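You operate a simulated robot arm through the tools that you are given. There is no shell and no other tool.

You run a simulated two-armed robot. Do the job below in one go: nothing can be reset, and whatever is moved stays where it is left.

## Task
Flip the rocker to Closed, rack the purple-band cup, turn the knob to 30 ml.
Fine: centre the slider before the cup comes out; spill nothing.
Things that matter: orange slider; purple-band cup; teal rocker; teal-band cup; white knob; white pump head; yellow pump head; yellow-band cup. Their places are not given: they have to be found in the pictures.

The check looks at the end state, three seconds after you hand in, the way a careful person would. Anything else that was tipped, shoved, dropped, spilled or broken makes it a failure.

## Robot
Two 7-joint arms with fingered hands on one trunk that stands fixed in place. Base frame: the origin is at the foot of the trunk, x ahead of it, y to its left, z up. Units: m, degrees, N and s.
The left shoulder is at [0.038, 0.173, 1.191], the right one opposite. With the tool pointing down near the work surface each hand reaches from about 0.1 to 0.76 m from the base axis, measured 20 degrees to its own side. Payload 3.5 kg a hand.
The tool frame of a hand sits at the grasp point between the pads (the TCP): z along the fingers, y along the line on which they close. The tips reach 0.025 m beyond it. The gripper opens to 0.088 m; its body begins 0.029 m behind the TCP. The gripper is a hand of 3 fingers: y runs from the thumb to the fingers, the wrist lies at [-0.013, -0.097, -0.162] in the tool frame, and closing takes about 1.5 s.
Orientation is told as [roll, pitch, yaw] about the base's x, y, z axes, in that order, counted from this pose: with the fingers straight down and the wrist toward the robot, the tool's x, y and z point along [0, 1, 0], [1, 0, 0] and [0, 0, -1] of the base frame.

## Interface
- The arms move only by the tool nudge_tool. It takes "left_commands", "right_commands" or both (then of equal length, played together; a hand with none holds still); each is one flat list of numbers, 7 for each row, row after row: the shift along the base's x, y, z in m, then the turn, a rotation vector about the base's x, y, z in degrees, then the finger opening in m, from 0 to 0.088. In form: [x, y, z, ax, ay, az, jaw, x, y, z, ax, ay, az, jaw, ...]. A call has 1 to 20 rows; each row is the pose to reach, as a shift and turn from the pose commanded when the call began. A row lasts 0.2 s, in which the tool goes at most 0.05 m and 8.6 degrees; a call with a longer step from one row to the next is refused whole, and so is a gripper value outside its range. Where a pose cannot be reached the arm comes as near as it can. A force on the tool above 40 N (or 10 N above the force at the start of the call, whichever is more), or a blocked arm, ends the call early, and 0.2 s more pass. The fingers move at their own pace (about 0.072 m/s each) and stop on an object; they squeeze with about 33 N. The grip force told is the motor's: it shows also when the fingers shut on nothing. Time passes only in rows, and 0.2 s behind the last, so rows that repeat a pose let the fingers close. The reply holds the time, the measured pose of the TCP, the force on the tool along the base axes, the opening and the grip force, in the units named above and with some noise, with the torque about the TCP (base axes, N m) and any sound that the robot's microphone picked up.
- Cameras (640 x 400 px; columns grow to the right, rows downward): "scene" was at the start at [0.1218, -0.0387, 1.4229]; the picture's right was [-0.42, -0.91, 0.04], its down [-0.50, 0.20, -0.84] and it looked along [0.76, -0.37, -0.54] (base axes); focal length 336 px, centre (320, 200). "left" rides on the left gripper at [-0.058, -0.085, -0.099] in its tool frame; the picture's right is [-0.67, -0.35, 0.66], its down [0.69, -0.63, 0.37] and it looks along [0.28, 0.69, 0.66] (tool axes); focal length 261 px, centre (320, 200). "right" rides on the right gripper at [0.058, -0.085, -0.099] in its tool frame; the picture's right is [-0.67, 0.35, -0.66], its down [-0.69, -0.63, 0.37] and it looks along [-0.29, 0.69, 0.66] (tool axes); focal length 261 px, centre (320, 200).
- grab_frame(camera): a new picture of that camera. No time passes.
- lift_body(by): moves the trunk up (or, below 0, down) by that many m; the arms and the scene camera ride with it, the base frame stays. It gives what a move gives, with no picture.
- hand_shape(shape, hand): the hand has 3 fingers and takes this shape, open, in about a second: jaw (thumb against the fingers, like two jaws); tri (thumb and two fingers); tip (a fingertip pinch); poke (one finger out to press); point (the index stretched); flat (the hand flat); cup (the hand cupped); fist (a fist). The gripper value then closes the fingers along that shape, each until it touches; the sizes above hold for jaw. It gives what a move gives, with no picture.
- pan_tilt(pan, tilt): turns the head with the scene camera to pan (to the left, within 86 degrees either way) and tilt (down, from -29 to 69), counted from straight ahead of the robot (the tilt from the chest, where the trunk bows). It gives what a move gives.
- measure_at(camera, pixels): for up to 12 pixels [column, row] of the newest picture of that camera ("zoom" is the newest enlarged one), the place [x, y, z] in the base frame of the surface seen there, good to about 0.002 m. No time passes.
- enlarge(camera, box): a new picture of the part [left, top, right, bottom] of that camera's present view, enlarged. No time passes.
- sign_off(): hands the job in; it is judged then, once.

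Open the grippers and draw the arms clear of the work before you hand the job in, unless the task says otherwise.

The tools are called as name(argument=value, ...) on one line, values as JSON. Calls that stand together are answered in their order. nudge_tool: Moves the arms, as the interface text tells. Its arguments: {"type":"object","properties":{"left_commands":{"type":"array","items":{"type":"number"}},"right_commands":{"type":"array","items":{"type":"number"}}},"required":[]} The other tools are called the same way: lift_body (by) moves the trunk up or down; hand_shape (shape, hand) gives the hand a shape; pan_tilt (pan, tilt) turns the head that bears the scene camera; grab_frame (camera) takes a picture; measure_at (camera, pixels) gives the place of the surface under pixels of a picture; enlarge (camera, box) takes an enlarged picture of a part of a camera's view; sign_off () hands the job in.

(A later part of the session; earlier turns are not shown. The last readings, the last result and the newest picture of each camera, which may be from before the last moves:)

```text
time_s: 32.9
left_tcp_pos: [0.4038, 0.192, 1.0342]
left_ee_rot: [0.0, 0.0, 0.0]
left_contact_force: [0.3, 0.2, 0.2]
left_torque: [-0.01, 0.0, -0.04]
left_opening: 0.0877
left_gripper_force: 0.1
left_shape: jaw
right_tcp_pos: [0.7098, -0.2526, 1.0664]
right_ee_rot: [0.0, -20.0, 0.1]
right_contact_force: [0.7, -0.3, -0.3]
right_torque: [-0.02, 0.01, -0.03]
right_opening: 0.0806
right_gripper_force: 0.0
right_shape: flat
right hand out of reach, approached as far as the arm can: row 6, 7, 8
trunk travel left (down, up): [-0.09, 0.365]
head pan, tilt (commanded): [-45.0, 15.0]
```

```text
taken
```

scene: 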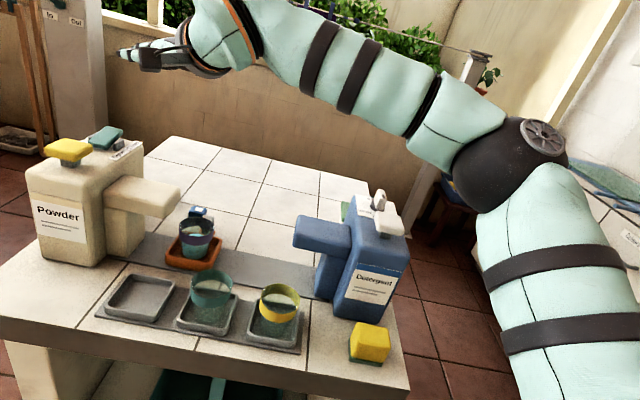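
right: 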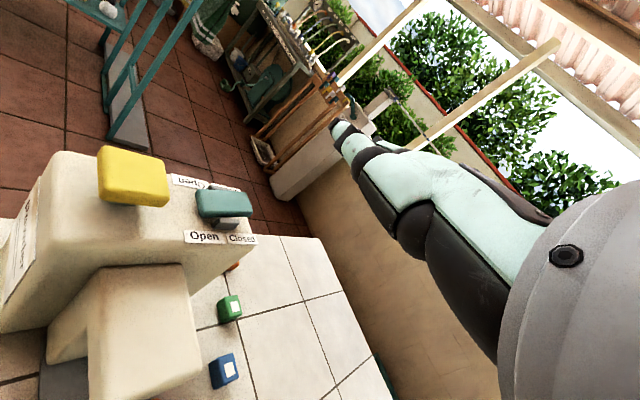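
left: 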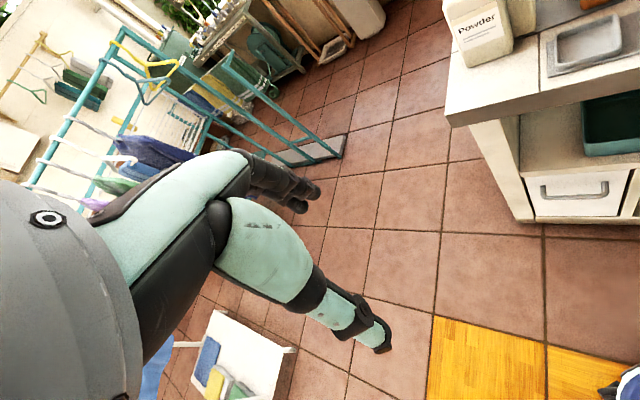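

Now TCP reached (0.710,-0.253,1.066) with 20° tilt. I measure elbow and forearm again to see what still limits.

measure_at(camera="scene", pixels=[[500, 160], [470, 175], [530, 180], [545, 140], [450, 120], [380, 80], [280, 40], [560, 300], [220, 40], [190, 50]])

nudge_tool(right_commands=[0, 0, -0.01, 0, 0, 0, 0.088, 0.01, 0.006, -0.02, 0, 0, 0, 0.088, 0.02, 0.01, -0.03, 0, 0, 0, 0.088, 0.03, 0.01, -0.03, 0, 0, 0, 0.088])

```text
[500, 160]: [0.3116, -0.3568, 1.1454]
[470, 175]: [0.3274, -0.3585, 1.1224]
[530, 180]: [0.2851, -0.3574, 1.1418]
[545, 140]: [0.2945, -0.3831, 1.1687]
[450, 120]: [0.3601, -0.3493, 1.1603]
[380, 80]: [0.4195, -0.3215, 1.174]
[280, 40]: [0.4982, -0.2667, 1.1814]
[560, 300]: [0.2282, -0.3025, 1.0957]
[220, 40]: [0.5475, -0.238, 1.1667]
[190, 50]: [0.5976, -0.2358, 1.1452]
```

```text
time_s: 33.9
left_tcp_pos: [0.4037, 0.1917, 1.0331]
left_ee_rot: [0.1, 0.0, 0.0]
left_contact_force: [0.8, 0.1, 0.2]
left_torque: [0.02, 0.04, 0.01]
left_opening: 0.0877
left_gripper_force: 0.0
left_shape: jaw
right_tcp_pos: [0.7167, -0.2556, 1.05]
right_ee_rot: [0.1, -20.0, 0.0]
right_contact_force: [0.4, 0.4, -0.6]
right_torque: [-0.01, 0.02, 0.01]
right_opening: 0.0808
right_gripper_force: 0.2
right_shape: flat
right hand out of reach, approached as far as the arm can: row 2, 3, 4
trunk travel left (down, up): [-0.09, 0.365]
head pan, tilt (commanded): [-45.0, 15.0]
```

Elbow is still bent ~113°, hand yaw deviates ~28° from the forearm. I test whether aligning the hand's yaw with the forearm (+24°) lets it reach further.

nudge_tool(right_commands=[-0.01, 0, 0.01, 0, 0, 8, 0.088, -0.01, 0, 0.01, 0, 0, 16, 0.088, -0.01, 0, 0.01, 0, 0, 24, 0.088, 0.01, 0.006, 0.01, 0, 0, 24, 0.088, 0.03, 0.012, 0.01, 0, 0, 24, 0.088, 0.05, 0.018, 0.01, 0, 0, 24, 0.088, 0.07, 0.024, 0.01, 0, 0, 24, 0.088])

```text
time_s: 35.5
left_tcp_pos: [0.4047, 0.1913, 1.0334]
left_ee_rot: [0.1, 0.0, 0.0]
left_contact_force: [-0.4, -0.8, 0.6]
left_torque: [0.0, 0.01, 0.01]
left_opening: 0.0876
left_gripper_force: 0.1
left_shape: jaw
right_tcp_pos: [0.7037, -0.212, 1.0314]
right_ee_rot: [-0.1, -20.8, 21.2]
right_contact_force: [0.1, -0.6, 0.1]
right_torque: [0.04, 0.02, 0.02]
right_opening: 0.0807
right_gripper_force: 0.0
right_shape: flat
right hand out of reach, approached as far as the arm can: row 2, 3, 4, 5, 6, 7
trunk travel left (down, up): [-0.09, 0.365]
head pan, tilt (commanded): [-45.0, 15.0]
```

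Yaw doesn't matter much: the wrist position is the limit, and it grows as the trunk goes down. I back off and up, take the "point" shape again, then lower the trunk to its bottom.

nudge_tool(right_commands=[-0.03, -0.015, 0.03, 0, 0, -3, 0.088, -0.06, -0.03, 0.06, 0, 0, -6, 0.088, -0.09, -0.045, 0.09, 0, 0, -9, 0.088, -0.12, -0.06, 0.11, 0, 0, -11, 0.088])

hand_shape(shape="point", hand="right")

lift_body(by=-0.088)

pan_tilt(pan=-22, tilt=20)

grab_frame(camera="scene")

```text
time_s: 36.5
left_tcp_pos: [0.4028, 0.1939, 1.0335]
left_ee_rot: [0.0, -0.1, 0.1]
left_contact_force: [0.1, 0.6, 0.1]
left_torque: [0.0, 0.03, 0.01]
left_opening: 0.0877
left_gripper_force: 0.1
left_shape: jaw
right_tcp_pos: [0.5827, -0.2716, 1.1424]
right_ee_rot: [-0.1, -20.9, 10.1]
right_contact_force: [-1.0, 0.2, -1.1]
right_torque: [-0.01, 0.01, -0.02]
right_opening: 0.0805
right_gripper_force: 0.0
right_shape: flat
trunk travel left (down, up): [-0.09, 0.365]
head pan, tilt (commanded): [-45.0, 15.0]
```

```text
time_s: 37.4
left_tcp_pos: [0.4046, 0.1919, 1.033]
left_ee_rot: [0.0, -0.1, 0.0]
left_contact_force: [0.3, -0.2, -1.4]
left_torque: [0.01, -0.03, 0.02]
left_opening: 0.0878
left_gripper_force: 0.0
left_shape: jaw
right_tcp_pos: [0.5846, -0.2704, 1.1415]
right_ee_rot: [-0.2, -20.9, 10.2]
right_contact_force: [-0.1, -0.7, -0.3]
right_torque: [-0.04, 0.02, 0.01]
right_opening: 0.0001
right_gripper_force: 0.1
right_shape: point
trunk travel left (down, up): [-0.09, 0.365]
head pan, tilt (commanded): [-45.0, 15.0]
```

```text
time_s: 38.7
left_tcp_pos: [0.4032, 0.1927, 0.9465]
left_ee_rot: [0.1, -0.1, -0.1]
left_contact_force: [-0.6, 0.5, 0.5]
left_torque: [-0.03, -0.03, 0.01]
left_opening: 0.0874
left_gripper_force: 0.0
left_shape: jaw
right_tcp_pos: [0.5833, -0.2714, 1.0555]
right_ee_rot: [-0.2, -21.0, 10.2]
right_contact_force: [0.2, 0.1, -0.1]
right_torque: [0.0, 0.01, -0.03]
right_opening: 0.0002
right_gripper_force: 0.1
right_shape: point
trunk travel left (down, up): [-0.002, 0.453]
head pan, tilt (commanded): [-45.0, 15.0]
```

```text
time_s: 39.5
left_tcp_pos: [0.4045, 0.1917, 0.9458]
left_ee_rot: [0.0, 0.0, 0.0]
left_contact_force: [0.7, 0.2, 0.0]
left_torque: [-0.02, -0.03, -0.01]
left_opening: 0.0875
left_gripper_force: 0.0
left_shape: jaw
right_tcp_pos: [0.5847, -0.2701, 1.0545]
right_ee_rot: [-0.1, -20.8, 10.2]
right_contact_force: [-0.7, -0.1, 0.5]
right_torque: [-0.02, -0.01, 0.02]
right_opening: 0.0
right_gripper_force: 0.0
right_shape: point
trunk travel left (down, up): [-0.002, 0.453]
head pan, tilt (commanded): [-22.0, 20.0]
```

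```text
taken
```

scene: 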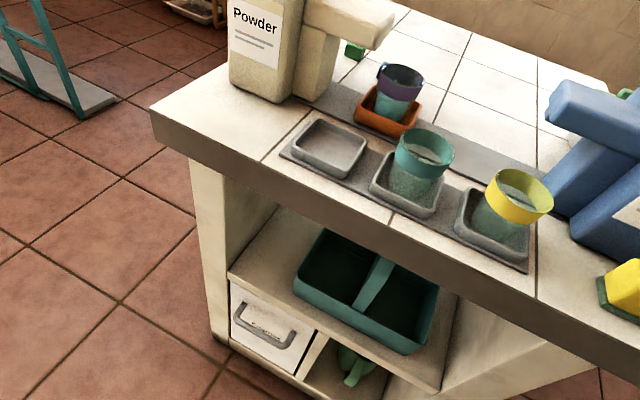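

Lowering the trunk makes it bow forward, which explains the longer reach. I raise the head's tilt to see the rocker, then extend toward it.

pan_tilt(pan=-18, tilt=-8)

grab_frame(camera="scene")

```text
time_s: 40.5
left_tcp_pos: [0.4028, 0.1928, 0.9458]
left_ee_rot: [0.0, 0.0, 0.0]
left_contact_force: [0.5, -0.4, 0.4]
left_torque: [0.01, 0.03, 0.0]
left_opening: 0.0875
left_gripper_force: 0.1
left_shape: jaw
right_tcp_pos: [0.5843, -0.2712, 1.0536]
right_ee_rot: [-0.2, -20.8, 10.3]
right_contact_force: [-0.2, -0.1, -0.1]
right_torque: [0.05, 0.0, -0.04]
right_opening: 0.0
right_gripper_force: 0.1
right_shape: point
trunk travel left (down, up): [-0.002, 0.453]
head pan, tilt (commanded): [-18.0, -8.0]
```

```text
taken
```

scene: 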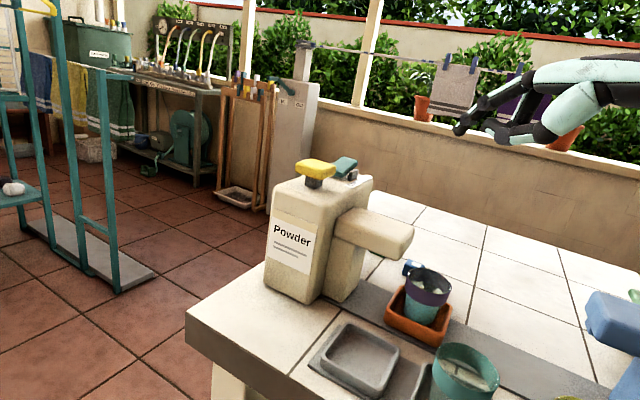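

The fingertip is at about (0.638,-0.251,1.05). I move it to ~0.04 m above the rocker's Closed end.

nudge_tool(right_commands=[0.022, 0.0045, 0, 0, 0, 0, 0.088, 0.044, 0.009, 0, 0, 0, 0, 0.088, 0.066, 0.0135, -0.005, 0, 0, 0, 0.088, 0.088, 0.018, -0.01, 0, 0, 0, 0.088, 0.11, 0.0225, -0.018, 0, 0, 0, 0.088, 0.132, 0.027, -0.026, 0, 0, 0, 0.088, 0.154, 0.0315, -0.034, 0, 0, 0, 0.088, 0.1757, 0.0358, -0.0406, 0, 0, 0, 0.088])

grab_frame(camera="scene")

grab_frame(camera="right")

```text
time_s: 42.3
left_tcp_pos: [0.4042, 0.1916, 0.9449]
left_ee_rot: [-0.1, -0.1, 0.0]
left_contact_force: [-0.6, 0.6, -0.1]
left_torque: [-0.03, 0.04, 0.02]
left_opening: 0.0874
left_gripper_force: 0.1
left_shape: jaw
right_tcp_pos: [0.7487, -0.2391, 1.015]
right_ee_rot: [-0.1, -20.9, 9.9]
right_contact_force: [0.0, -0.3, 0.6]
right_torque: [-0.02, 0.01, -0.01]
right_opening: 0.0001
right_gripper_force: 0.0
right_shape: point
right hand out of reach, approached as far as the arm can: row 8
trunk travel left (down, up): [-0.002, 0.453]
head pan, tilt (commanded): [-18.0, -8.0]
```

```text
taken
```

scene: 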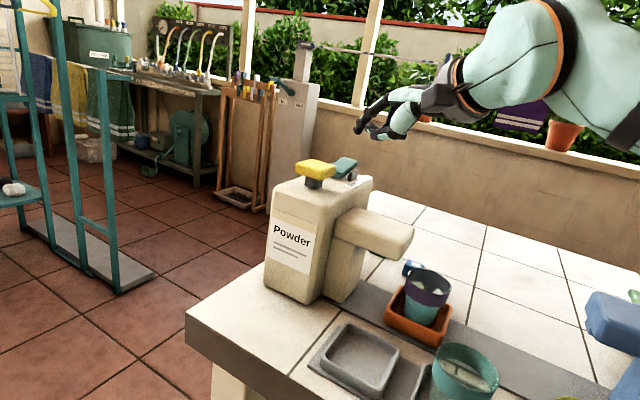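

```text
taken
```

right: 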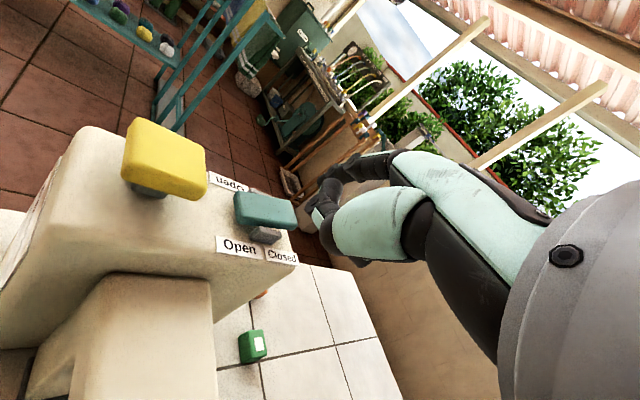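

Nearly there: about 0.011 m short in x. I zoom in to measure fingertip versus rocker.

enlarge(camera="scene", box=[290, 80, 430, 190])

measure_at(camera="zoom", pixels=[[310, 230], [318, 225], [325, 215], [305, 220], [335, 200], [375, 240], [395, 255], [340, 210], [285, 295], [310, 285], [265, 300], [295, 310]])

enlarge(camera="right", box=[200, 140, 380, 280])

measure_at(camera="zoom", pixels=[[140, 200], [200, 190], [300, 200], [340, 215], [190, 240], [320, 260], [440, 160], [430, 200], [420, 230], [480, 120], [350, 300], [250, 310]])

```text
3.64 times, centred on (360, 135) of scene
```

zoom: 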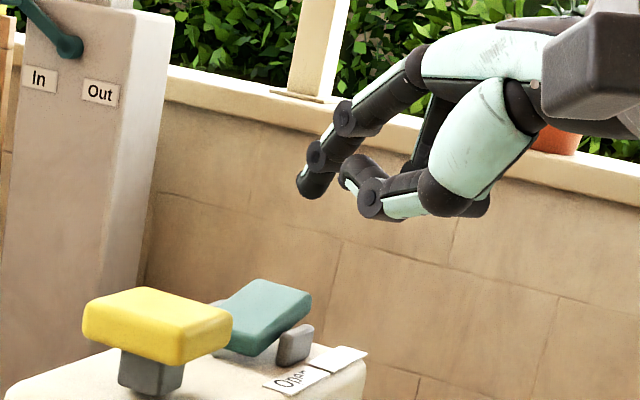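

```text
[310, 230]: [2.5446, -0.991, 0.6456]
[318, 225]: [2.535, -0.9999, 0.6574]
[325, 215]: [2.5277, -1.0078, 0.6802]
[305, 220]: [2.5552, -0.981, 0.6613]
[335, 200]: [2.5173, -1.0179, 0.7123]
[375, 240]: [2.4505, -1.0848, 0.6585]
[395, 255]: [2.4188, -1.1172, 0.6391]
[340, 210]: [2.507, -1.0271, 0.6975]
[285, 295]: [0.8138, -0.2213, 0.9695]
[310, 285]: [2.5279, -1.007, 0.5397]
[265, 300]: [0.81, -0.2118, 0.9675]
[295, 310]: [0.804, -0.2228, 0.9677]
```

```text
2.86 times, centred on (290, 210) of right
```

zoom: 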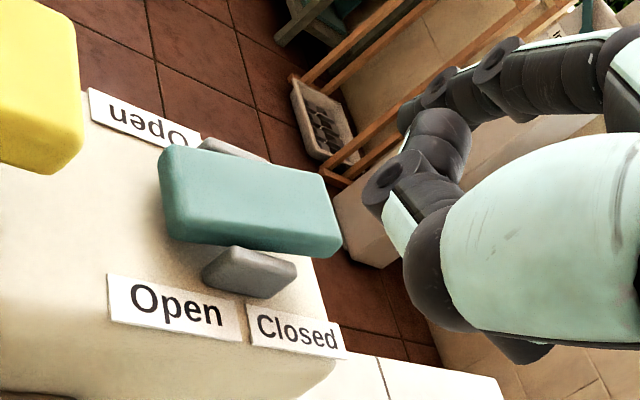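

```text
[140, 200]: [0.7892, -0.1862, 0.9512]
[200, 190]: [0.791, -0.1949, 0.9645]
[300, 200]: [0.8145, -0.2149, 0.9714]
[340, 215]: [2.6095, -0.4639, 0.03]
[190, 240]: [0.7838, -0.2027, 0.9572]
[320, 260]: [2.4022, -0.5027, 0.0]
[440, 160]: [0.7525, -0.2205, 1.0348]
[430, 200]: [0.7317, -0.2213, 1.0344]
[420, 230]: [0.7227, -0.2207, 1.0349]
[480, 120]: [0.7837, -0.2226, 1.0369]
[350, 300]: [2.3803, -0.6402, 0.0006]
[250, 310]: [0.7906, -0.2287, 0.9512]
```

I measure the fingertip itself (zoom 312,185).

enlarge(camera="scene", box=[340, 90, 410, 140])

measure_at(camera="zoom", pixels=[[130, 345], [140, 355], [150, 340], [160, 330], [125, 330], [155, 350], [165, 310], [200, 250], [230, 290], [270, 370], [300, 390], [250, 340]])

```text
8.00 times, centred on (375, 115) of scene
```

zoom: 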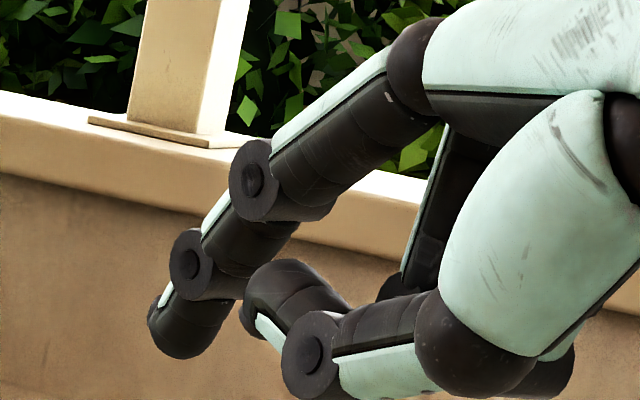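

```text
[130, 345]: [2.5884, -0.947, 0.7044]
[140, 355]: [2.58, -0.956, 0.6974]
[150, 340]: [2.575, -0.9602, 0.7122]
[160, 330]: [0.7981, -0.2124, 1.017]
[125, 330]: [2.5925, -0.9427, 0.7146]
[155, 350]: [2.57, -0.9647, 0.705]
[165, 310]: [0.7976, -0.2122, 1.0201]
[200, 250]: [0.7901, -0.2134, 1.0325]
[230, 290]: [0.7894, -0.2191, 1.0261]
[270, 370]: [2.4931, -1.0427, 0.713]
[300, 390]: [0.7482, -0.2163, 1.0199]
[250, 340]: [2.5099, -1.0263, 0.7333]
```

The tip is near (0.802,-0.219,1.012). Going lower lengthens the horizontal reach, so I descend 0.025 m and then go forward 0.011 m.

nudge_tool(right_commands=[0, 0, -0.0125, 0, 0, 0, 0.088, 0.004, 0.001, -0.025, 0, 0, 0, 0.088, 0.0113, 0.0034, -0.025, 0, 0, 0, 0.088])

enlarge(camera="scene", box=[290, 90, 430, 190])

enlarge(camera="right", box=[200, 140, 380, 280])

```text
time_s: 43.1
left_tcp_pos: [0.4042, 0.1921, 0.9453]
left_ee_rot: [-0.1, 0.2, 0.0]
left_contact_force: [0.6, -0.6, 0.5]
left_torque: [0.01, 0.01, 0.01]
left_opening: 0.0876
left_gripper_force: 0.1
left_shape: jaw
right_tcp_pos: [0.7589, -0.2345, 0.991]
right_ee_rot: [-0.1, -20.7, 10.3]
right_contact_force: [-0.1, 0.3, 0.3]
right_torque: [0.02, 0.0, 0.01]
right_opening: 0.0002
right_gripper_force: 0.0
right_shape: point
trunk travel left (down, up): [-0.002, 0.453]
head pan, tilt (commanded): [-18.0, -8.0]
```

```text
4.00 times, centred on (360, 140) of scene
```

zoom: 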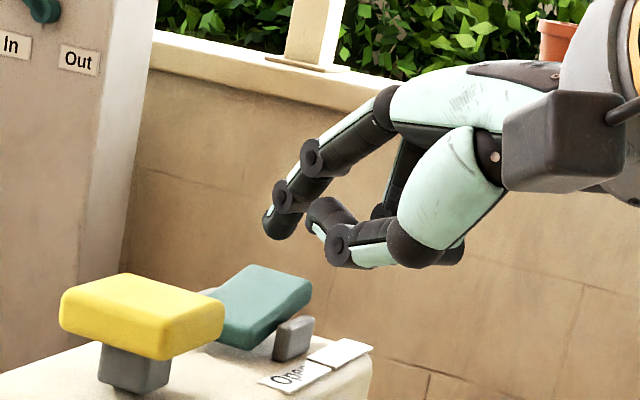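

```text
2.86 times, centred on (290, 210) of right
```

zoom: 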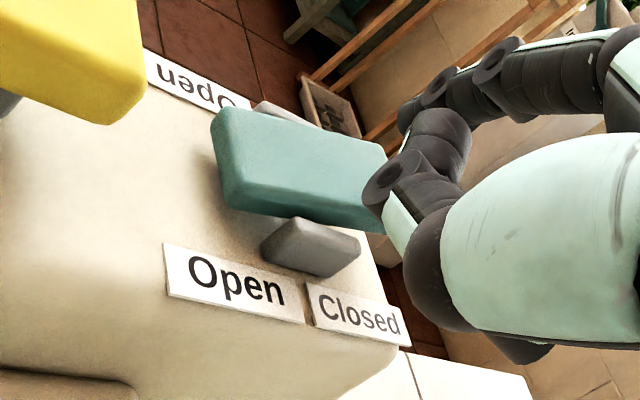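

The fingertip is now right above the Closed end, about 0.017 m clear. I press down slowly.

nudge_tool(right_commands=[0, 0, -0.005, 0, 0, 0, 0.088, 0, 0, -0.01, 0, 0, 0, 0.088, 0, 0, -0.014, 0, 0, 0, 0.088, 0, 0, -0.018, 0, 0, 0, 0.088, 0, 0, -0.021, 0, 0, 0, 0.088, 0, 0, -0.024, 0, 0, 0, 0.088])

enlarge(camera="scene", box=[290, 90, 430, 190])

enlarge(camera="right", box=[200, 140, 380, 280])

```text
time_s: 44.5
left_tcp_pos: [0.4036, 0.1923, 0.947]
left_ee_rot: [0.0, -0.1, 0.0]
left_contact_force: [0.9, 1.2, -0.1]
left_torque: [-0.01, 0.01, -0.03]
left_opening: 0.0878
left_gripper_force: 0.0
left_shape: jaw
right_tcp_pos: [0.7589, -0.2332, 0.9687]
right_ee_rot: [-0.1, -20.9, 10.2]
right_contact_force: [-1.0, -0.4, 3.8]
right_torque: [0.1, -0.25, -0.03]
right_opening: 0.0
right_gripper_force: 0.1
right_shape: point
trunk travel left (down, up): [-0.002, 0.453]
head pan, tilt (commanded): [-18.0, -8.0]
```

```text
4.00 times, centred on (360, 140) of scene
```

zoom: 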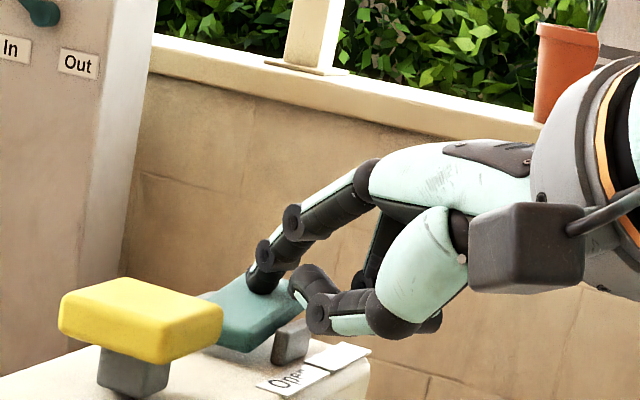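

```text
2.86 times, centred on (290, 210) of right
```

zoom: 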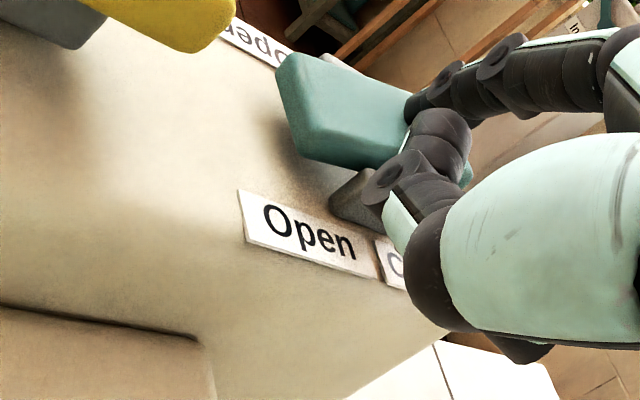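

Contact shows 3.8 N and the rocker begins to turn. I press on in 2 mm steps.

nudge_tool(right_commands=[0, 0, -0.002, 0, 0, 0, 0.088, 0, 0, -0.004, 0, 0, 0, 0.088, 0, 0, -0.006, 0, 0, 0, 0.088, 0, 0, -0.008, 0, 0, 0, 0.088])

enlarge(camera="scene", box=[290, 90, 430, 190])

enlarge(camera="right", box=[200, 140, 380, 280])

```text
time_s: 45.5
left_tcp_pos: [0.4023, 0.191, 0.9476]
left_ee_rot: [0.0, -0.1, 0.0]
left_contact_force: [-0.1, -0.6, 0.6]
left_torque: [0.0, 0.03, 0.01]
left_opening: 0.0876
left_gripper_force: 0.0
left_shape: jaw
right_tcp_pos: [0.758, -0.2344, 0.9611]
right_ee_rot: [-0.2, -21.0, 10.2]
right_contact_force: [-3.3, -3.3, 8.8]
right_torque: [0.22, -0.54, -0.11]
right_opening: 0.0
right_gripper_force: 0.0
right_shape: point
trunk travel left (down, up): [-0.002, 0.453]
head pan, tilt (commanded): [-18.0, -8.0]
```

```text
4.00 times, centred on (360, 140) of scene
```

zoom: 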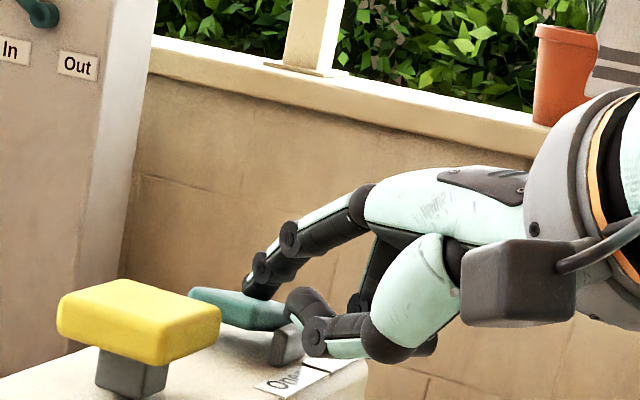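

```text
2.86 times, centred on (290, 210) of right
```

zoom: 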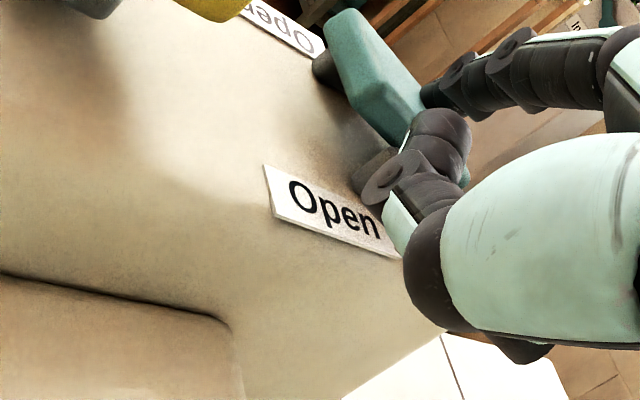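

The rocker now looks turned with its Open end up; force is 8.8 N. I press 5 mm more to make sure it has gone over.

nudge_tool(right_commands=[0, 0, -0.002, 0, 0, 0, 0.088, 0, 0, -0.0035, 0, 0, 0, 0.088, 0, 0, -0.005, 0, 0, 0, 0.088])

enlarge(camera="scene", box=[290, 90, 430, 190])

```text
time_s: 46.3
left_tcp_pos: [0.4014, 0.1917, 0.9468]
left_ee_rot: [-0.1, -0.2, 0.0]
left_contact_force: [0.5, -0.3, -0.3]
left_torque: [0.01, 0.0, 0.05]
left_opening: 0.0877
left_gripper_force: 0.1
left_shape: jaw
right_tcp_pos: [0.7574, -0.2341, 0.9567]
right_ee_rot: [-0.2, -21.1, 10.2]
right_contact_force: [-4.8, -2.0, 12.6]
right_torque: [0.3, -0.78, -0.14]
right_opening: 0.0
right_gripper_force: 0.1
right_shape: point
trunk travel left (down, up): [-0.002, 0.453]
head pan, tilt (commanded): [-18.0, -8.0]
```

```text
4.00 times, centred on (360, 140) of scene
```

zoom: 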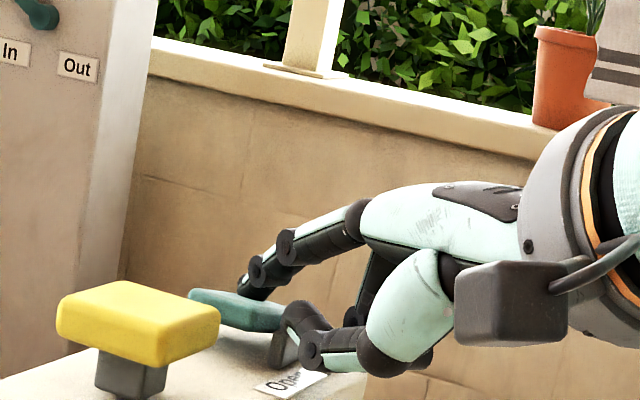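

The Closed end is now clearly lower than the Open end. I lift off straight up and check that it stays.

nudge_tool(right_commands=[0, 0, 0.01, 0, 0, 0, 0.088, -0.005, 0, 0.025, 0, 0, 0, 0.088, -0.02, -0.005, 0.05, 0, 0, 0, 0.088, -0.05, -0.015, 0.07, 0, 0, 0, 0.088, -0.09, -0.03, 0.08, 0, 0, 0, 0.088])

enlarge(camera="scene", box=[280, 130, 400, 220])

measure_at(camera="zoom", pixels=[[320, 140], [340, 135], [300, 130], [360, 150], [390, 170], [370, 175], [330, 160], [350, 165], [400, 160], [310, 145], [380, 155], [345, 150]])

```text
time_s: 47.5
left_tcp_pos: [0.4041, 0.1913, 0.9464]
left_ee_rot: [-0.1, -0.1, 0.0]
left_contact_force: [-1.0, -0.2, -0.6]
left_torque: [0.0, 0.0, 0.02]
left_opening: 0.0876
left_gripper_force: 0.0
left_shape: jaw
right_tcp_pos: [0.668, -0.2642, 1.0351]
right_ee_rot: [0.0, -20.9, 10.2]
right_contact_force: [1.3, 0.0, 0.4]
right_torque: [-0.02, -0.03, 0.02]
right_opening: 0.0
right_gripper_force: 0.0
right_shape: point
trunk travel left (down, up): [-0.002, 0.453]
head pan, tilt (commanded): [-18.0, -8.0]
```

```text
4.44 times, centred on (340, 175) of scene
```

zoom: 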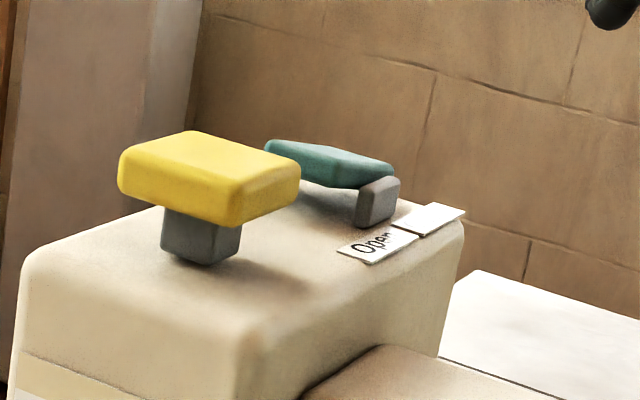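

```text
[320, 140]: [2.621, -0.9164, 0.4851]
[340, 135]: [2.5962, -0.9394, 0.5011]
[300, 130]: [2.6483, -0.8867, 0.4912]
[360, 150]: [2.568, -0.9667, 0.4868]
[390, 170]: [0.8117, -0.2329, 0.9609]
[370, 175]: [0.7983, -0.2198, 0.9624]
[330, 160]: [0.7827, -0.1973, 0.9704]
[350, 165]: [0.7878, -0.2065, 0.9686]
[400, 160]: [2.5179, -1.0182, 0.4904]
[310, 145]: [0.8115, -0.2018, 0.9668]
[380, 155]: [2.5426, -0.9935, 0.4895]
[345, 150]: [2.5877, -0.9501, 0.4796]
```

The rocker stays flipped: its Open end is at z 0.970 and its Closed end at 0.961. Next is the slider: I turn the pointing hand to yaw 35°, vertical, and hover the index just past the powder side of the grey peg.

nudge_tool(right_commands=[0.0027, -0.018, -0.006, -1.62, 3.89, 4.91, 0.088, 0.0054, -0.036, -0.012, -3.24, 7.78, 9.81, 0.088, 0.0081, -0.054, -0.018, -4.86, 11.67, 14.72, 0.088, 0.0108, -0.072, -0.024, -6.48, 15.56, 19.62, 0.088, 0.0135, -0.0892, -0.03, -8.1, 19.45, 24.53, 0.088, 0.0135, -0.0892, -0.05, -8.1, 19.45, 24.53, 0.088, 0.0135, -0.0892, -0.07, -8.1, 19.45, 24.53, 0.088])

pan_tilt(pan=-24, tilt=0)

grab_frame(camera="scene")

grab_frame(camera="right")

```text
time_s: 49.1
left_tcp_pos: [0.4034, 0.1928, 0.9464]
left_ee_rot: [0.0, -0.1, 0.0]
left_contact_force: [0.1, 0.4, -0.8]
left_torque: [0.01, 0.01, -0.01]
left_opening: 0.0875
left_gripper_force: 0.1
left_shape: jaw
right_tcp_pos: [0.5965, -0.2454, 0.8884]
right_ee_rot: [-1.7, -7.0, 25.3]
right_contact_force: [-0.5, -0.6, -0.5]
right_torque: [0.0, -0.01, 0.06]
right_opening: 0.0
right_gripper_force: 0.0
right_shape: point
right hand out of reach, approached as far as the arm can: row 1, 2, 3, 4, 5, 6, 7
trunk travel left (down, up): [-0.002, 0.453]
head pan, tilt (commanded): [-18.0, -8.0]
```

```text
time_s: 49.8
left_tcp_pos: [0.4043, 0.1915, 0.9452]
left_ee_rot: [0.0, 0.0, 0.0]
left_contact_force: [-1.7, 0.7, 0.1]
left_torque: [0.04, 0.01, 0.0]
left_opening: 0.0877
left_gripper_force: 0.1
left_shape: jaw
right_tcp_pos: [0.5973, -0.2462, 0.887]
right_ee_rot: [-1.8, -6.9, 25.2]
right_contact_force: [0.8, -0.5, 0.0]
right_torque: [-0.01, 0.05, 0.03]
right_opening: 0.0002
right_gripper_force: 0.1
right_shape: point
trunk travel left (down, up): [-0.002, 0.453]
head pan, tilt (commanded): [-24.0, 0.0]
```

```text
taken
```

scene: 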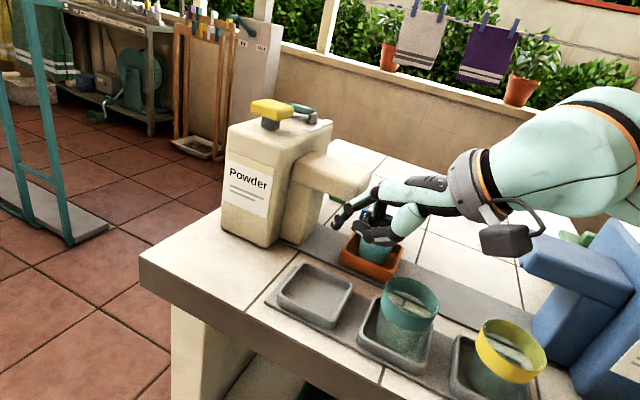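

```text
taken
```

right: 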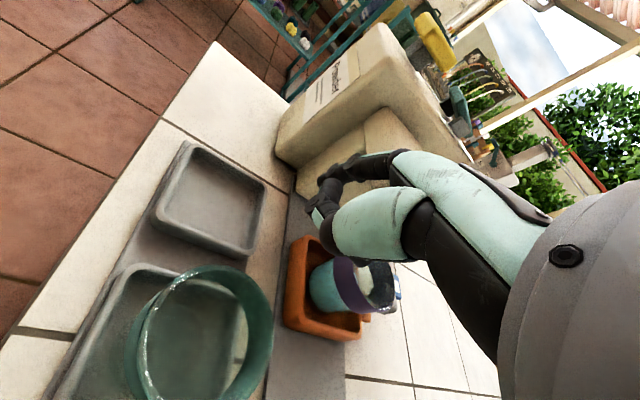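

The pose was out of reach and the arm settled in an awkward place close to the slider, without touching anything (forces ~0). I lift straight up in small steps first.

nudge_tool(right_commands=[0, 0, 0.015, 0, 0, 0, 0.088, 0, 0, 0.03, 0, 0, 0, 0.088])

```text
time_s: 50.4
left_tcp_pos: [0.4042, 0.1927, 0.9455]
left_ee_rot: [0.0, 0.0, 0.1]
left_contact_force: [-0.8, 0.3, -0.8]
left_torque: [0.01, -0.01, 0.03]
left_opening: 0.0875
left_gripper_force: 0.0
left_shape: jaw
right_tcp_pos: [0.5987, -0.2457, 0.8956]
right_ee_rot: [-1.8, -7.1, 24.9]
right_contact_force: [-1.4, 0.5, -0.5]
right_torque: [0.02, -0.02, -0.01]
right_opening: 0.0
right_gripper_force: 0.0
right_shape: point
right hand out of reach, approached as far as the arm can: row 1, 2
trunk travel left (down, up): [-0.002, 0.453]
head pan, tilt (commanded): [-24.0, 0.0]
```

Upward is blocked by the wrist's flexion limit, so I tilt the fingers forward (which raises the tip) and then rise and draw back.

nudge_tool(right_commands=[-0.004, 0, 0.004, 3.15, -6.8, 0, 0.088, -0.008, 0, 0.01, 6.3, -13.6, 0, 0.088])

```text
time_s: 51.0
left_tcp_pos: [0.4047, 0.1917, 0.9458]
left_ee_rot: [0.1, 0.0, 0.0]
left_contact_force: [0.3, -0.2, 0.4]
left_torque: [0.0, 0.03, 0.02]
left_opening: 0.0875
left_gripper_force: 0.1
left_shape: jaw
right_tcp_pos: [0.5892, -0.2466, 0.9041]
right_ee_rot: [-1.9, -22.0, 25.3]
right_contact_force: [-0.7, -0.1, 0.6]
right_torque: [0.0, 0.04, 0.01]
right_opening: 0.0
right_gripper_force: 0.0
right_shape: point
trunk travel left (down, up): [-0.002, 0.453]
head pan, tilt (commanded): [-24.0, 0.0]
```

Now the pose is reachable again; I rise and draw back toward the robot to a clear spot.

nudge_tool(right_commands=[0, 0, 0.02, 0, 0, 0, 0.088, -0.01, -0.005, 0.04, 0, 0, 0, 0.088, -0.03, -0.015, 0.06, 0, 0, 0, 0.088, -0.06, -0.03, 0.075, 0, 0, 0, 0.088, -0.09, -0.045, 0.09, 0, 0, 0, 0.088, -0.12, -0.06, 0.1, 0, 0, 0, 0.088])

grab_frame(camera="scene")

```text
time_s: 52.4
left_tcp_pos: [0.4045, 0.1924, 0.9455]
left_ee_rot: [0.1, 0.0, 0.0]
left_contact_force: [-0.8, -0.6, -0.2]
left_torque: [0.02, 0.0, 0.01]
left_opening: 0.0876
left_gripper_force: 0.0
left_shape: jaw
right_tcp_pos: [0.4928, -0.2591, 0.9986]
right_ee_rot: [-1.3, -22.2, 25.3]
right_contact_force: [-0.1, 0.3, 0.7]
right_torque: [0.0, 0.02, 0.0]
right_opening: 0.0
right_gripper_force: 0.1
right_shape: point
right hand out of reach, approached as far as the arm can: row 4, 5, 6
trunk travel left (down, up): [-0.002, 0.453]
head pan, tilt (commanded): [-24.0, 0.0]
```

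```text
taken
```

scene: 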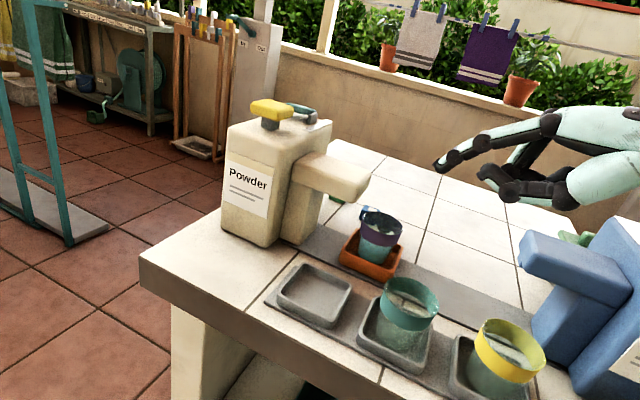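

The hand is clear at z≈1.0 and the cup and slider look undisturbed. I raise the trunk in two steps back to its initial height, checking between.

lift_body(by=0.1)

nudge_tool(right_commands=[-0.005, -0.01, 0.01, 0, 0, -4, 0.088, -0.01, -0.02, 0.02, 0, 0, -8, 0.088])

```text
time_s: 53.7
left_tcp_pos: [0.4049, 0.1921, 1.0455]
left_ee_rot: [-0.1, 0.1, 0.1]
left_contact_force: [0.3, 0.1, 0.2]
left_torque: [-0.02, -0.01, -0.01]
left_opening: 0.0876
left_gripper_force: 0.1
left_shape: jaw
right_tcp_pos: [0.4947, -0.2581, 1.0968]
right_ee_rot: [-1.8, -21.9, 25.3]
right_contact_force: [0.5, -0.2, 0.3]
right_torque: [-0.01, 0.0, 0.01]
right_opening: 0.0001
right_gripper_force: 0.0
right_shape: point
trunk travel left (down, up): [-0.102, 0.353]
head pan, tilt (commanded): [-24.0, 0.0]
```

```text
time_s: 54.3
left_tcp_pos: [0.4049, 0.1922, 1.0449]
left_ee_rot: [0.0, 0.0, 0.0]
left_contact_force: [-1.4, 0.8, -0.4]
left_torque: [0.03, -0.02, -0.01]
left_opening: 0.0877
left_gripper_force: 0.1
left_shape: jaw
right_tcp_pos: [0.4837, -0.2788, 1.1198]
right_ee_rot: [-1.9, -21.9, 17.2]
right_contact_force: [0.0, -0.9, 0.3]
right_torque: [-0.02, 0.01, -0.04]
right_opening: 0.0002
right_gripper_force: 0.0
right_shape: point
trunk travel left (down, up): [-0.102, 0.353]
head pan, tilt (commanded): [-24.0, 0.0]
```

Stable. I raise the trunk the rest of the way.

lift_body(by=0.17)

pan_tilt(pan=-26, tilt=40)

grab_frame(camera="scene")

```text
time_s: 56.2
left_tcp_pos: [0.4038, 0.1926, 1.2146]
left_ee_rot: [0.0, 0.0, 0.0]
left_contact_force: [0.6, -0.1, -0.4]
left_torque: [-0.01, 0.01, -0.03]
left_opening: 0.088
left_gripper_force: 0.1
left_shape: jaw
right_tcp_pos: [0.484, -0.2791, 1.2876]
right_ee_rot: [-1.8, -21.9, 17.2]
right_contact_force: [0.1, 0.0, -0.1]
right_torque: [-0.01, 0.0, -0.02]
right_opening: 0.0001
right_gripper_force: 0.0
right_shape: point
trunk travel left (down, up): [-0.272, 0.183]
head pan, tilt (commanded): [-24.0, 0.0]
```

```text
time_s: 57.3
left_tcp_pos: [0.4045, 0.1923, 1.2156]
left_ee_rot: [-0.1, 0.0, 0.0]
left_contact_force: [-0.6, 0.3, 0.3]
left_torque: [-0.02, 0.02, 0.0]
left_opening: 0.0879
left_gripper_force: 0.1
left_shape: jaw
right_tcp_pos: [0.4831, -0.2787, 1.2901]
right_ee_rot: [-1.9, -21.9, 17.3]
right_contact_force: [0.0, 0.0, -0.1]
right_torque: [-0.02, 0.01, -0.01]
right_opening: 0.0
right_gripper_force: 0.0
right_shape: point
trunk travel left (down, up): [-0.272, 0.183]
head pan, tilt (commanded): [-26.0, 40.0]
```

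```text
taken
```

scene: 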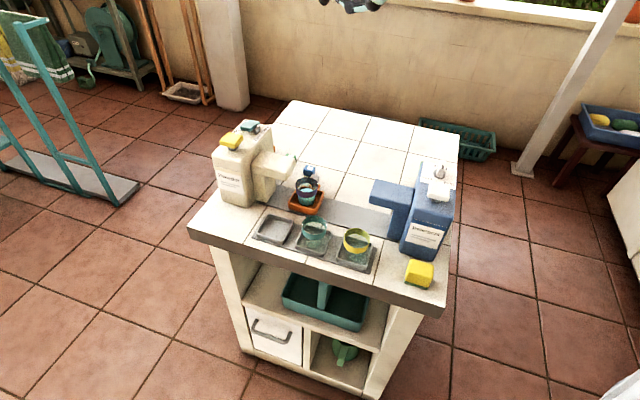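

I turn the hand vertical with 35° yaw on the way to (0.60,-0.36,1.10), an easier place, and check reach there before going lower.

nudge_tool(right_commands=[0.019, -0.0135, -0.0315, -2, 5.14, 4.46, 0.088, 0.039, -0.027, -0.063, -4, 10.28, 8.92, 0.088, 0.058, -0.0405, -0.0945, -6, 15.43, 13.39, 0.088, 0.078, -0.054, -0.126, -8, 20.57, 17.85, 0.088, 0.097, -0.0675, -0.1575, -8, 20.57, 17.85, 0.088, 0.1165, -0.081, -0.189, -8, 20.57, 17.85, 0.088])

grab_frame(camera="scene")

```text
time_s: 58.7
left_tcp_pos: [0.4048, 0.1922, 1.2145]
left_ee_rot: [0.1, 0.0, 0.0]
left_contact_force: [0.1, -0.7, -0.3]
left_torque: [-0.02, -0.02, 0.0]
left_opening: 0.0877
left_gripper_force: 0.1
left_shape: jaw
right_tcp_pos: [0.5057, -0.2433, 1.0479]
right_ee_rot: [-1.8, -1.3, 32.4]
right_contact_force: [-0.5, -0.1, -0.1]
right_torque: [0.03, 0.0, -0.03]
right_opening: 0.0
right_gripper_force: 0.0
right_shape: point
right hand out of reach, approached as far as the arm can: row 1, 2, 3, 4, 5, 6
trunk travel left (down, up): [-0.272, 0.183]
head pan, tilt (commanded): [-26.0, 40.0]
```

```text
taken
```

scene: 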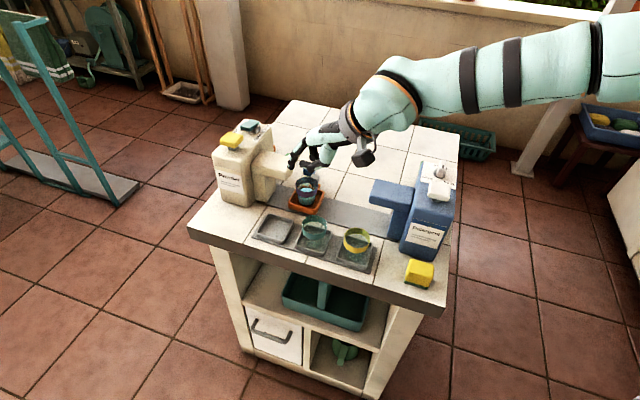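

Large positive yaw is what the right wrist cannot do. I turn the hand back to zero yaw while drawing it back to the right of the table, low and near the body, to get the elbow hanging down.

nudge_tool(right_commands=[-0.03, -0.026, 0.005, 0.4, 0.2, -6.5, 0.088, -0.06, -0.052, 0.005, 0.8, 0.5, -13, 0.088, -0.09, -0.078, 0.005, 1.2, 0.8, -19.5, 0.088, -0.12, -0.104, 0.005, 1.5, 1, -26, 0.088, -0.15, -0.13, 0.005, 1.8, 1.3, -32.4, 0.088, -0.18, -0.14, 0, 1.8, 1.3, -32.4, 0.088])

pan_tilt(pan=-50, tilt=30)

grab_frame(camera="scene")

```text
time_s: 60.1
left_tcp_pos: [0.4038, 0.1923, 1.2156]
left_ee_rot: [-0.1, -0.1, 0.0]
left_contact_force: [0.1, 0.6, 0.0]
left_torque: [-0.01, 0.0, 0.04]
left_opening: 0.0877
left_gripper_force: 0.0
left_shape: jaw
right_tcp_pos: [0.3233, -0.3836, 1.051]
right_ee_rot: [0.0, -0.8, -0.2]
right_contact_force: [0.4, -0.4, -0.2]
right_torque: [0.01, 0.02, -0.01]
right_opening: 0.0
right_gripper_force: 0.1
right_shape: point
trunk travel left (down, up): [-0.272, 0.183]
head pan, tilt (commanded): [-26.0, 40.0]
```

```text
time_s: 61.0
left_tcp_pos: [0.4036, 0.1924, 1.2146]
left_ee_rot: [-0.1, 0.0, 0.0]
left_contact_force: [-0.1, 0.0, -0.5]
left_torque: [0.0, 0.02, 0.01]
left_opening: 0.0877
left_gripper_force: 0.1
left_shape: jaw
right_tcp_pos: [0.325, -0.383, 1.0499]
right_ee_rot: [0.1, -0.8, -0.2]
right_contact_force: [0.4, 0.3, -0.6]
right_torque: [-0.01, 0.01, -0.02]
right_opening: 0.0003
right_gripper_force: 0.0
right_shape: point
trunk travel left (down, up): [-0.272, 0.183]
head pan, tilt (commanded): [-50.0, 30.0]
```

```text
taken
```

scene: 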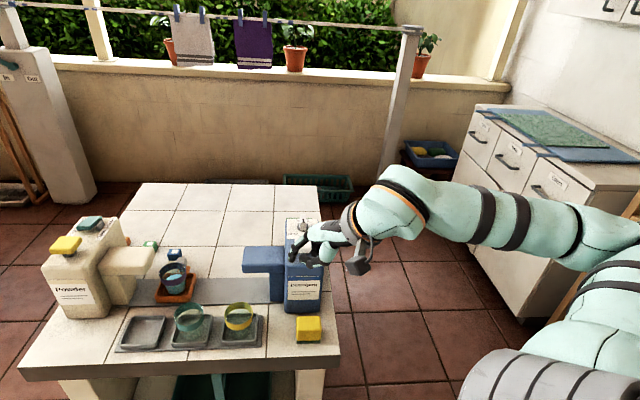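

The elbow hangs out to the right at about shoulder height. I probe straight-ahead reach from here at z 1.05 with zero yaw.

nudge_tool(right_commands=[0.03, 0.002, 0, 0, 0, 0, 0.088, 0.06, 0.004, 0, 0, 0, 0, 0.088, 0.09, 0.006, 0, 0, 0, 0, 0.088, 0.12, 0.008, 0, 0, 0, 0, 0.088, 0.15, 0.01, 0, 0, 0, 0, 0.088, 0.18, 0.012, 0, 0, 0, 0, 0.088, 0.21, 0.014, 0, 0, 0, 0, 0.088, 0.24, 0.016, 0, 0, 0, 0, 0.088, 0.27, 0.018, 0, 0, 0, 0, 0.088, 0.3, 0.02, 0, 0, 0, 0, 0.088])

grab_frame(camera="scene")

```text
time_s: 63.1
left_tcp_pos: [0.4034, 0.1924, 1.2164]
left_ee_rot: [0.0, 0.0, 0.0]
left_contact_force: [-0.8, -0.1, -0.6]
left_torque: [0.02, -0.01, 0.01]
left_opening: 0.0876
left_gripper_force: 0.1
left_shape: jaw
right_tcp_pos: [0.593, -0.3663, 1.0582]
right_ee_rot: [0.1, -0.7, -0.1]
right_contact_force: [0.5, -0.5, -0.1]
right_torque: [0.04, -0.02, -0.03]
right_opening: 0.0
right_gripper_force: 0.1
right_shape: point
right hand out of reach, approached as far as the arm can: row 9, 10
trunk travel left (down, up): [-0.272, 0.183]
head pan, tilt (commanded): [-50.0, 30.0]
```

```text
taken
```

scene: 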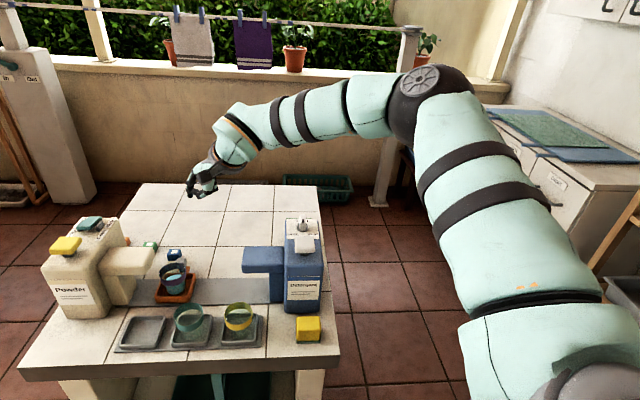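

I probe whether lower is easier: down to z≈0.96 over the empty rail middle, then forward a little.

nudge_tool(right_commands=[0, 0, -0.03, 0, 0, 0, 0.088, 0, 0, -0.06, 0, 0, 0, 0.088, 0, 0, -0.09, 0, 0, 0, 0.088, 0.015, 0, -0.09, 0, 0, 0, 0.088, 0.03, 0, -0.09, 0, 0, 0, 0.088, 0.045, 0, -0.09, 0, 0, 0, 0.088])

grab_frame(camera="scene")

```text
time_s: 64.5
left_tcp_pos: [0.4037, 0.1916, 1.2162]
left_ee_rot: [0.0, 0.1, 0.1]
left_contact_force: [0.2, 0.8, 0.6]
left_torque: [-0.04, 0.02, 0.05]
left_opening: 0.0876
left_gripper_force: 0.1
left_shape: jaw
right_tcp_pos: [0.5695, -0.377, 1.0049]
right_ee_rot: [0.2, -0.7, -0.2]
right_contact_force: [0.4, 0.3, 0.3]
right_torque: [-0.01, -0.02, 0.01]
right_opening: 0.0003
right_gripper_force: 0.2
right_shape: point
right hand out of reach, approached as far as the arm can: row 1, 2, 3, 4, 5, 6
trunk travel left (down, up): [-0.272, 0.183]
head pan, tilt (commanded): [-50.0, 30.0]
```

```text
taken
```

scene: 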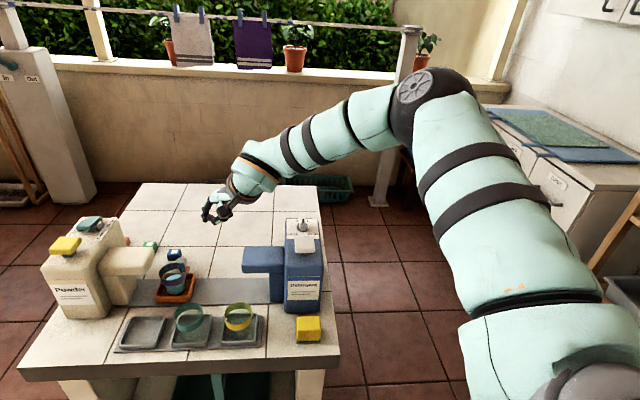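

Lower is harder with the raised elbow, so the trunk should be lower for table-height work. I raise the hand, then lower the trunk by 0.16.

nudge_tool(right_commands=[0, 0, 0.04, 0, 0, 0, 0.088, 0, 0, 0.08, 0, 0, 0, 0.088, 0, 0, 0.12, 0, 0, 0, 0.088])

lift_body(by=-0.16)

pan_tilt(pan=-40, tilt=30)

grab_frame(camera="scene")

```text
time_s: 65.3
left_tcp_pos: [0.4029, 0.1919, 1.2175]
left_ee_rot: [0.0, 0.0, 0.0]
left_contact_force: [0.2, 0.0, 0.9]
left_torque: [-0.01, 0.01, 0.0]
left_opening: 0.0877
left_gripper_force: 0.1
left_shape: jaw
right_tcp_pos: [0.5676, -0.3767, 1.1234]
right_ee_rot: [0.1, -0.7, -0.2]
right_contact_force: [0.9, 0.1, -0.4]
right_torque: [0.02, 0.01, 0.0]
right_opening: 0.0
right_gripper_force: 0.0
right_shape: point
trunk travel left (down, up): [-0.272, 0.183]
head pan, tilt (commanded): [-50.0, 30.0]
```

```text
time_s: 67.2
left_tcp_pos: [0.4045, 0.1918, 1.057]
left_ee_rot: [0.0, -0.2, 0.0]
left_contact_force: [-0.3, 0.8, 0.5]
left_torque: [-0.01, 0.03, 0.04]
left_opening: 0.088
left_gripper_force: 0.0
left_shape: jaw
right_tcp_pos: [0.5677, -0.3762, 0.9633]
right_ee_rot: [0.1, -0.8, -0.3]
right_contact_force: [0.8, 0.6, 0.1]
right_torque: [-0.02, 0.0, 0.02]
right_opening: 0.0
right_gripper_force: 0.0
right_shape: point
trunk travel left (down, up): [-0.112, 0.343]
head pan, tilt (commanded): [-50.0, 30.0]
```

```text
time_s: 67.9
left_tcp_pos: [0.404, 0.1926, 1.0561]
left_ee_rot: [0.0, 0.0, 0.0]
left_contact_force: [-0.8, -1.0, -0.2]
left_torque: [-0.03, 0.01, -0.01]
left_opening: 0.0877
left_gripper_force: 0.1
left_shape: jaw
right_tcp_pos: [0.5677, -0.3768, 0.9637]
right_ee_rot: [0.2, -0.6, -0.1]
right_contact_force: [-0.4, -0.5, 0.1]
right_torque: [0.03, -0.01, 0.01]
right_opening: 0.0001
right_gripper_force: 0.2
right_shape: point
trunk travel left (down, up): [-0.112, 0.343]
head pan, tilt (commanded): [-40.0, 30.0]
```

```text
taken
```

scene: 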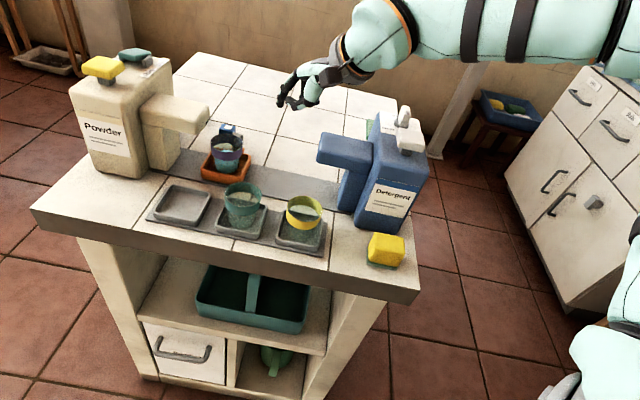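

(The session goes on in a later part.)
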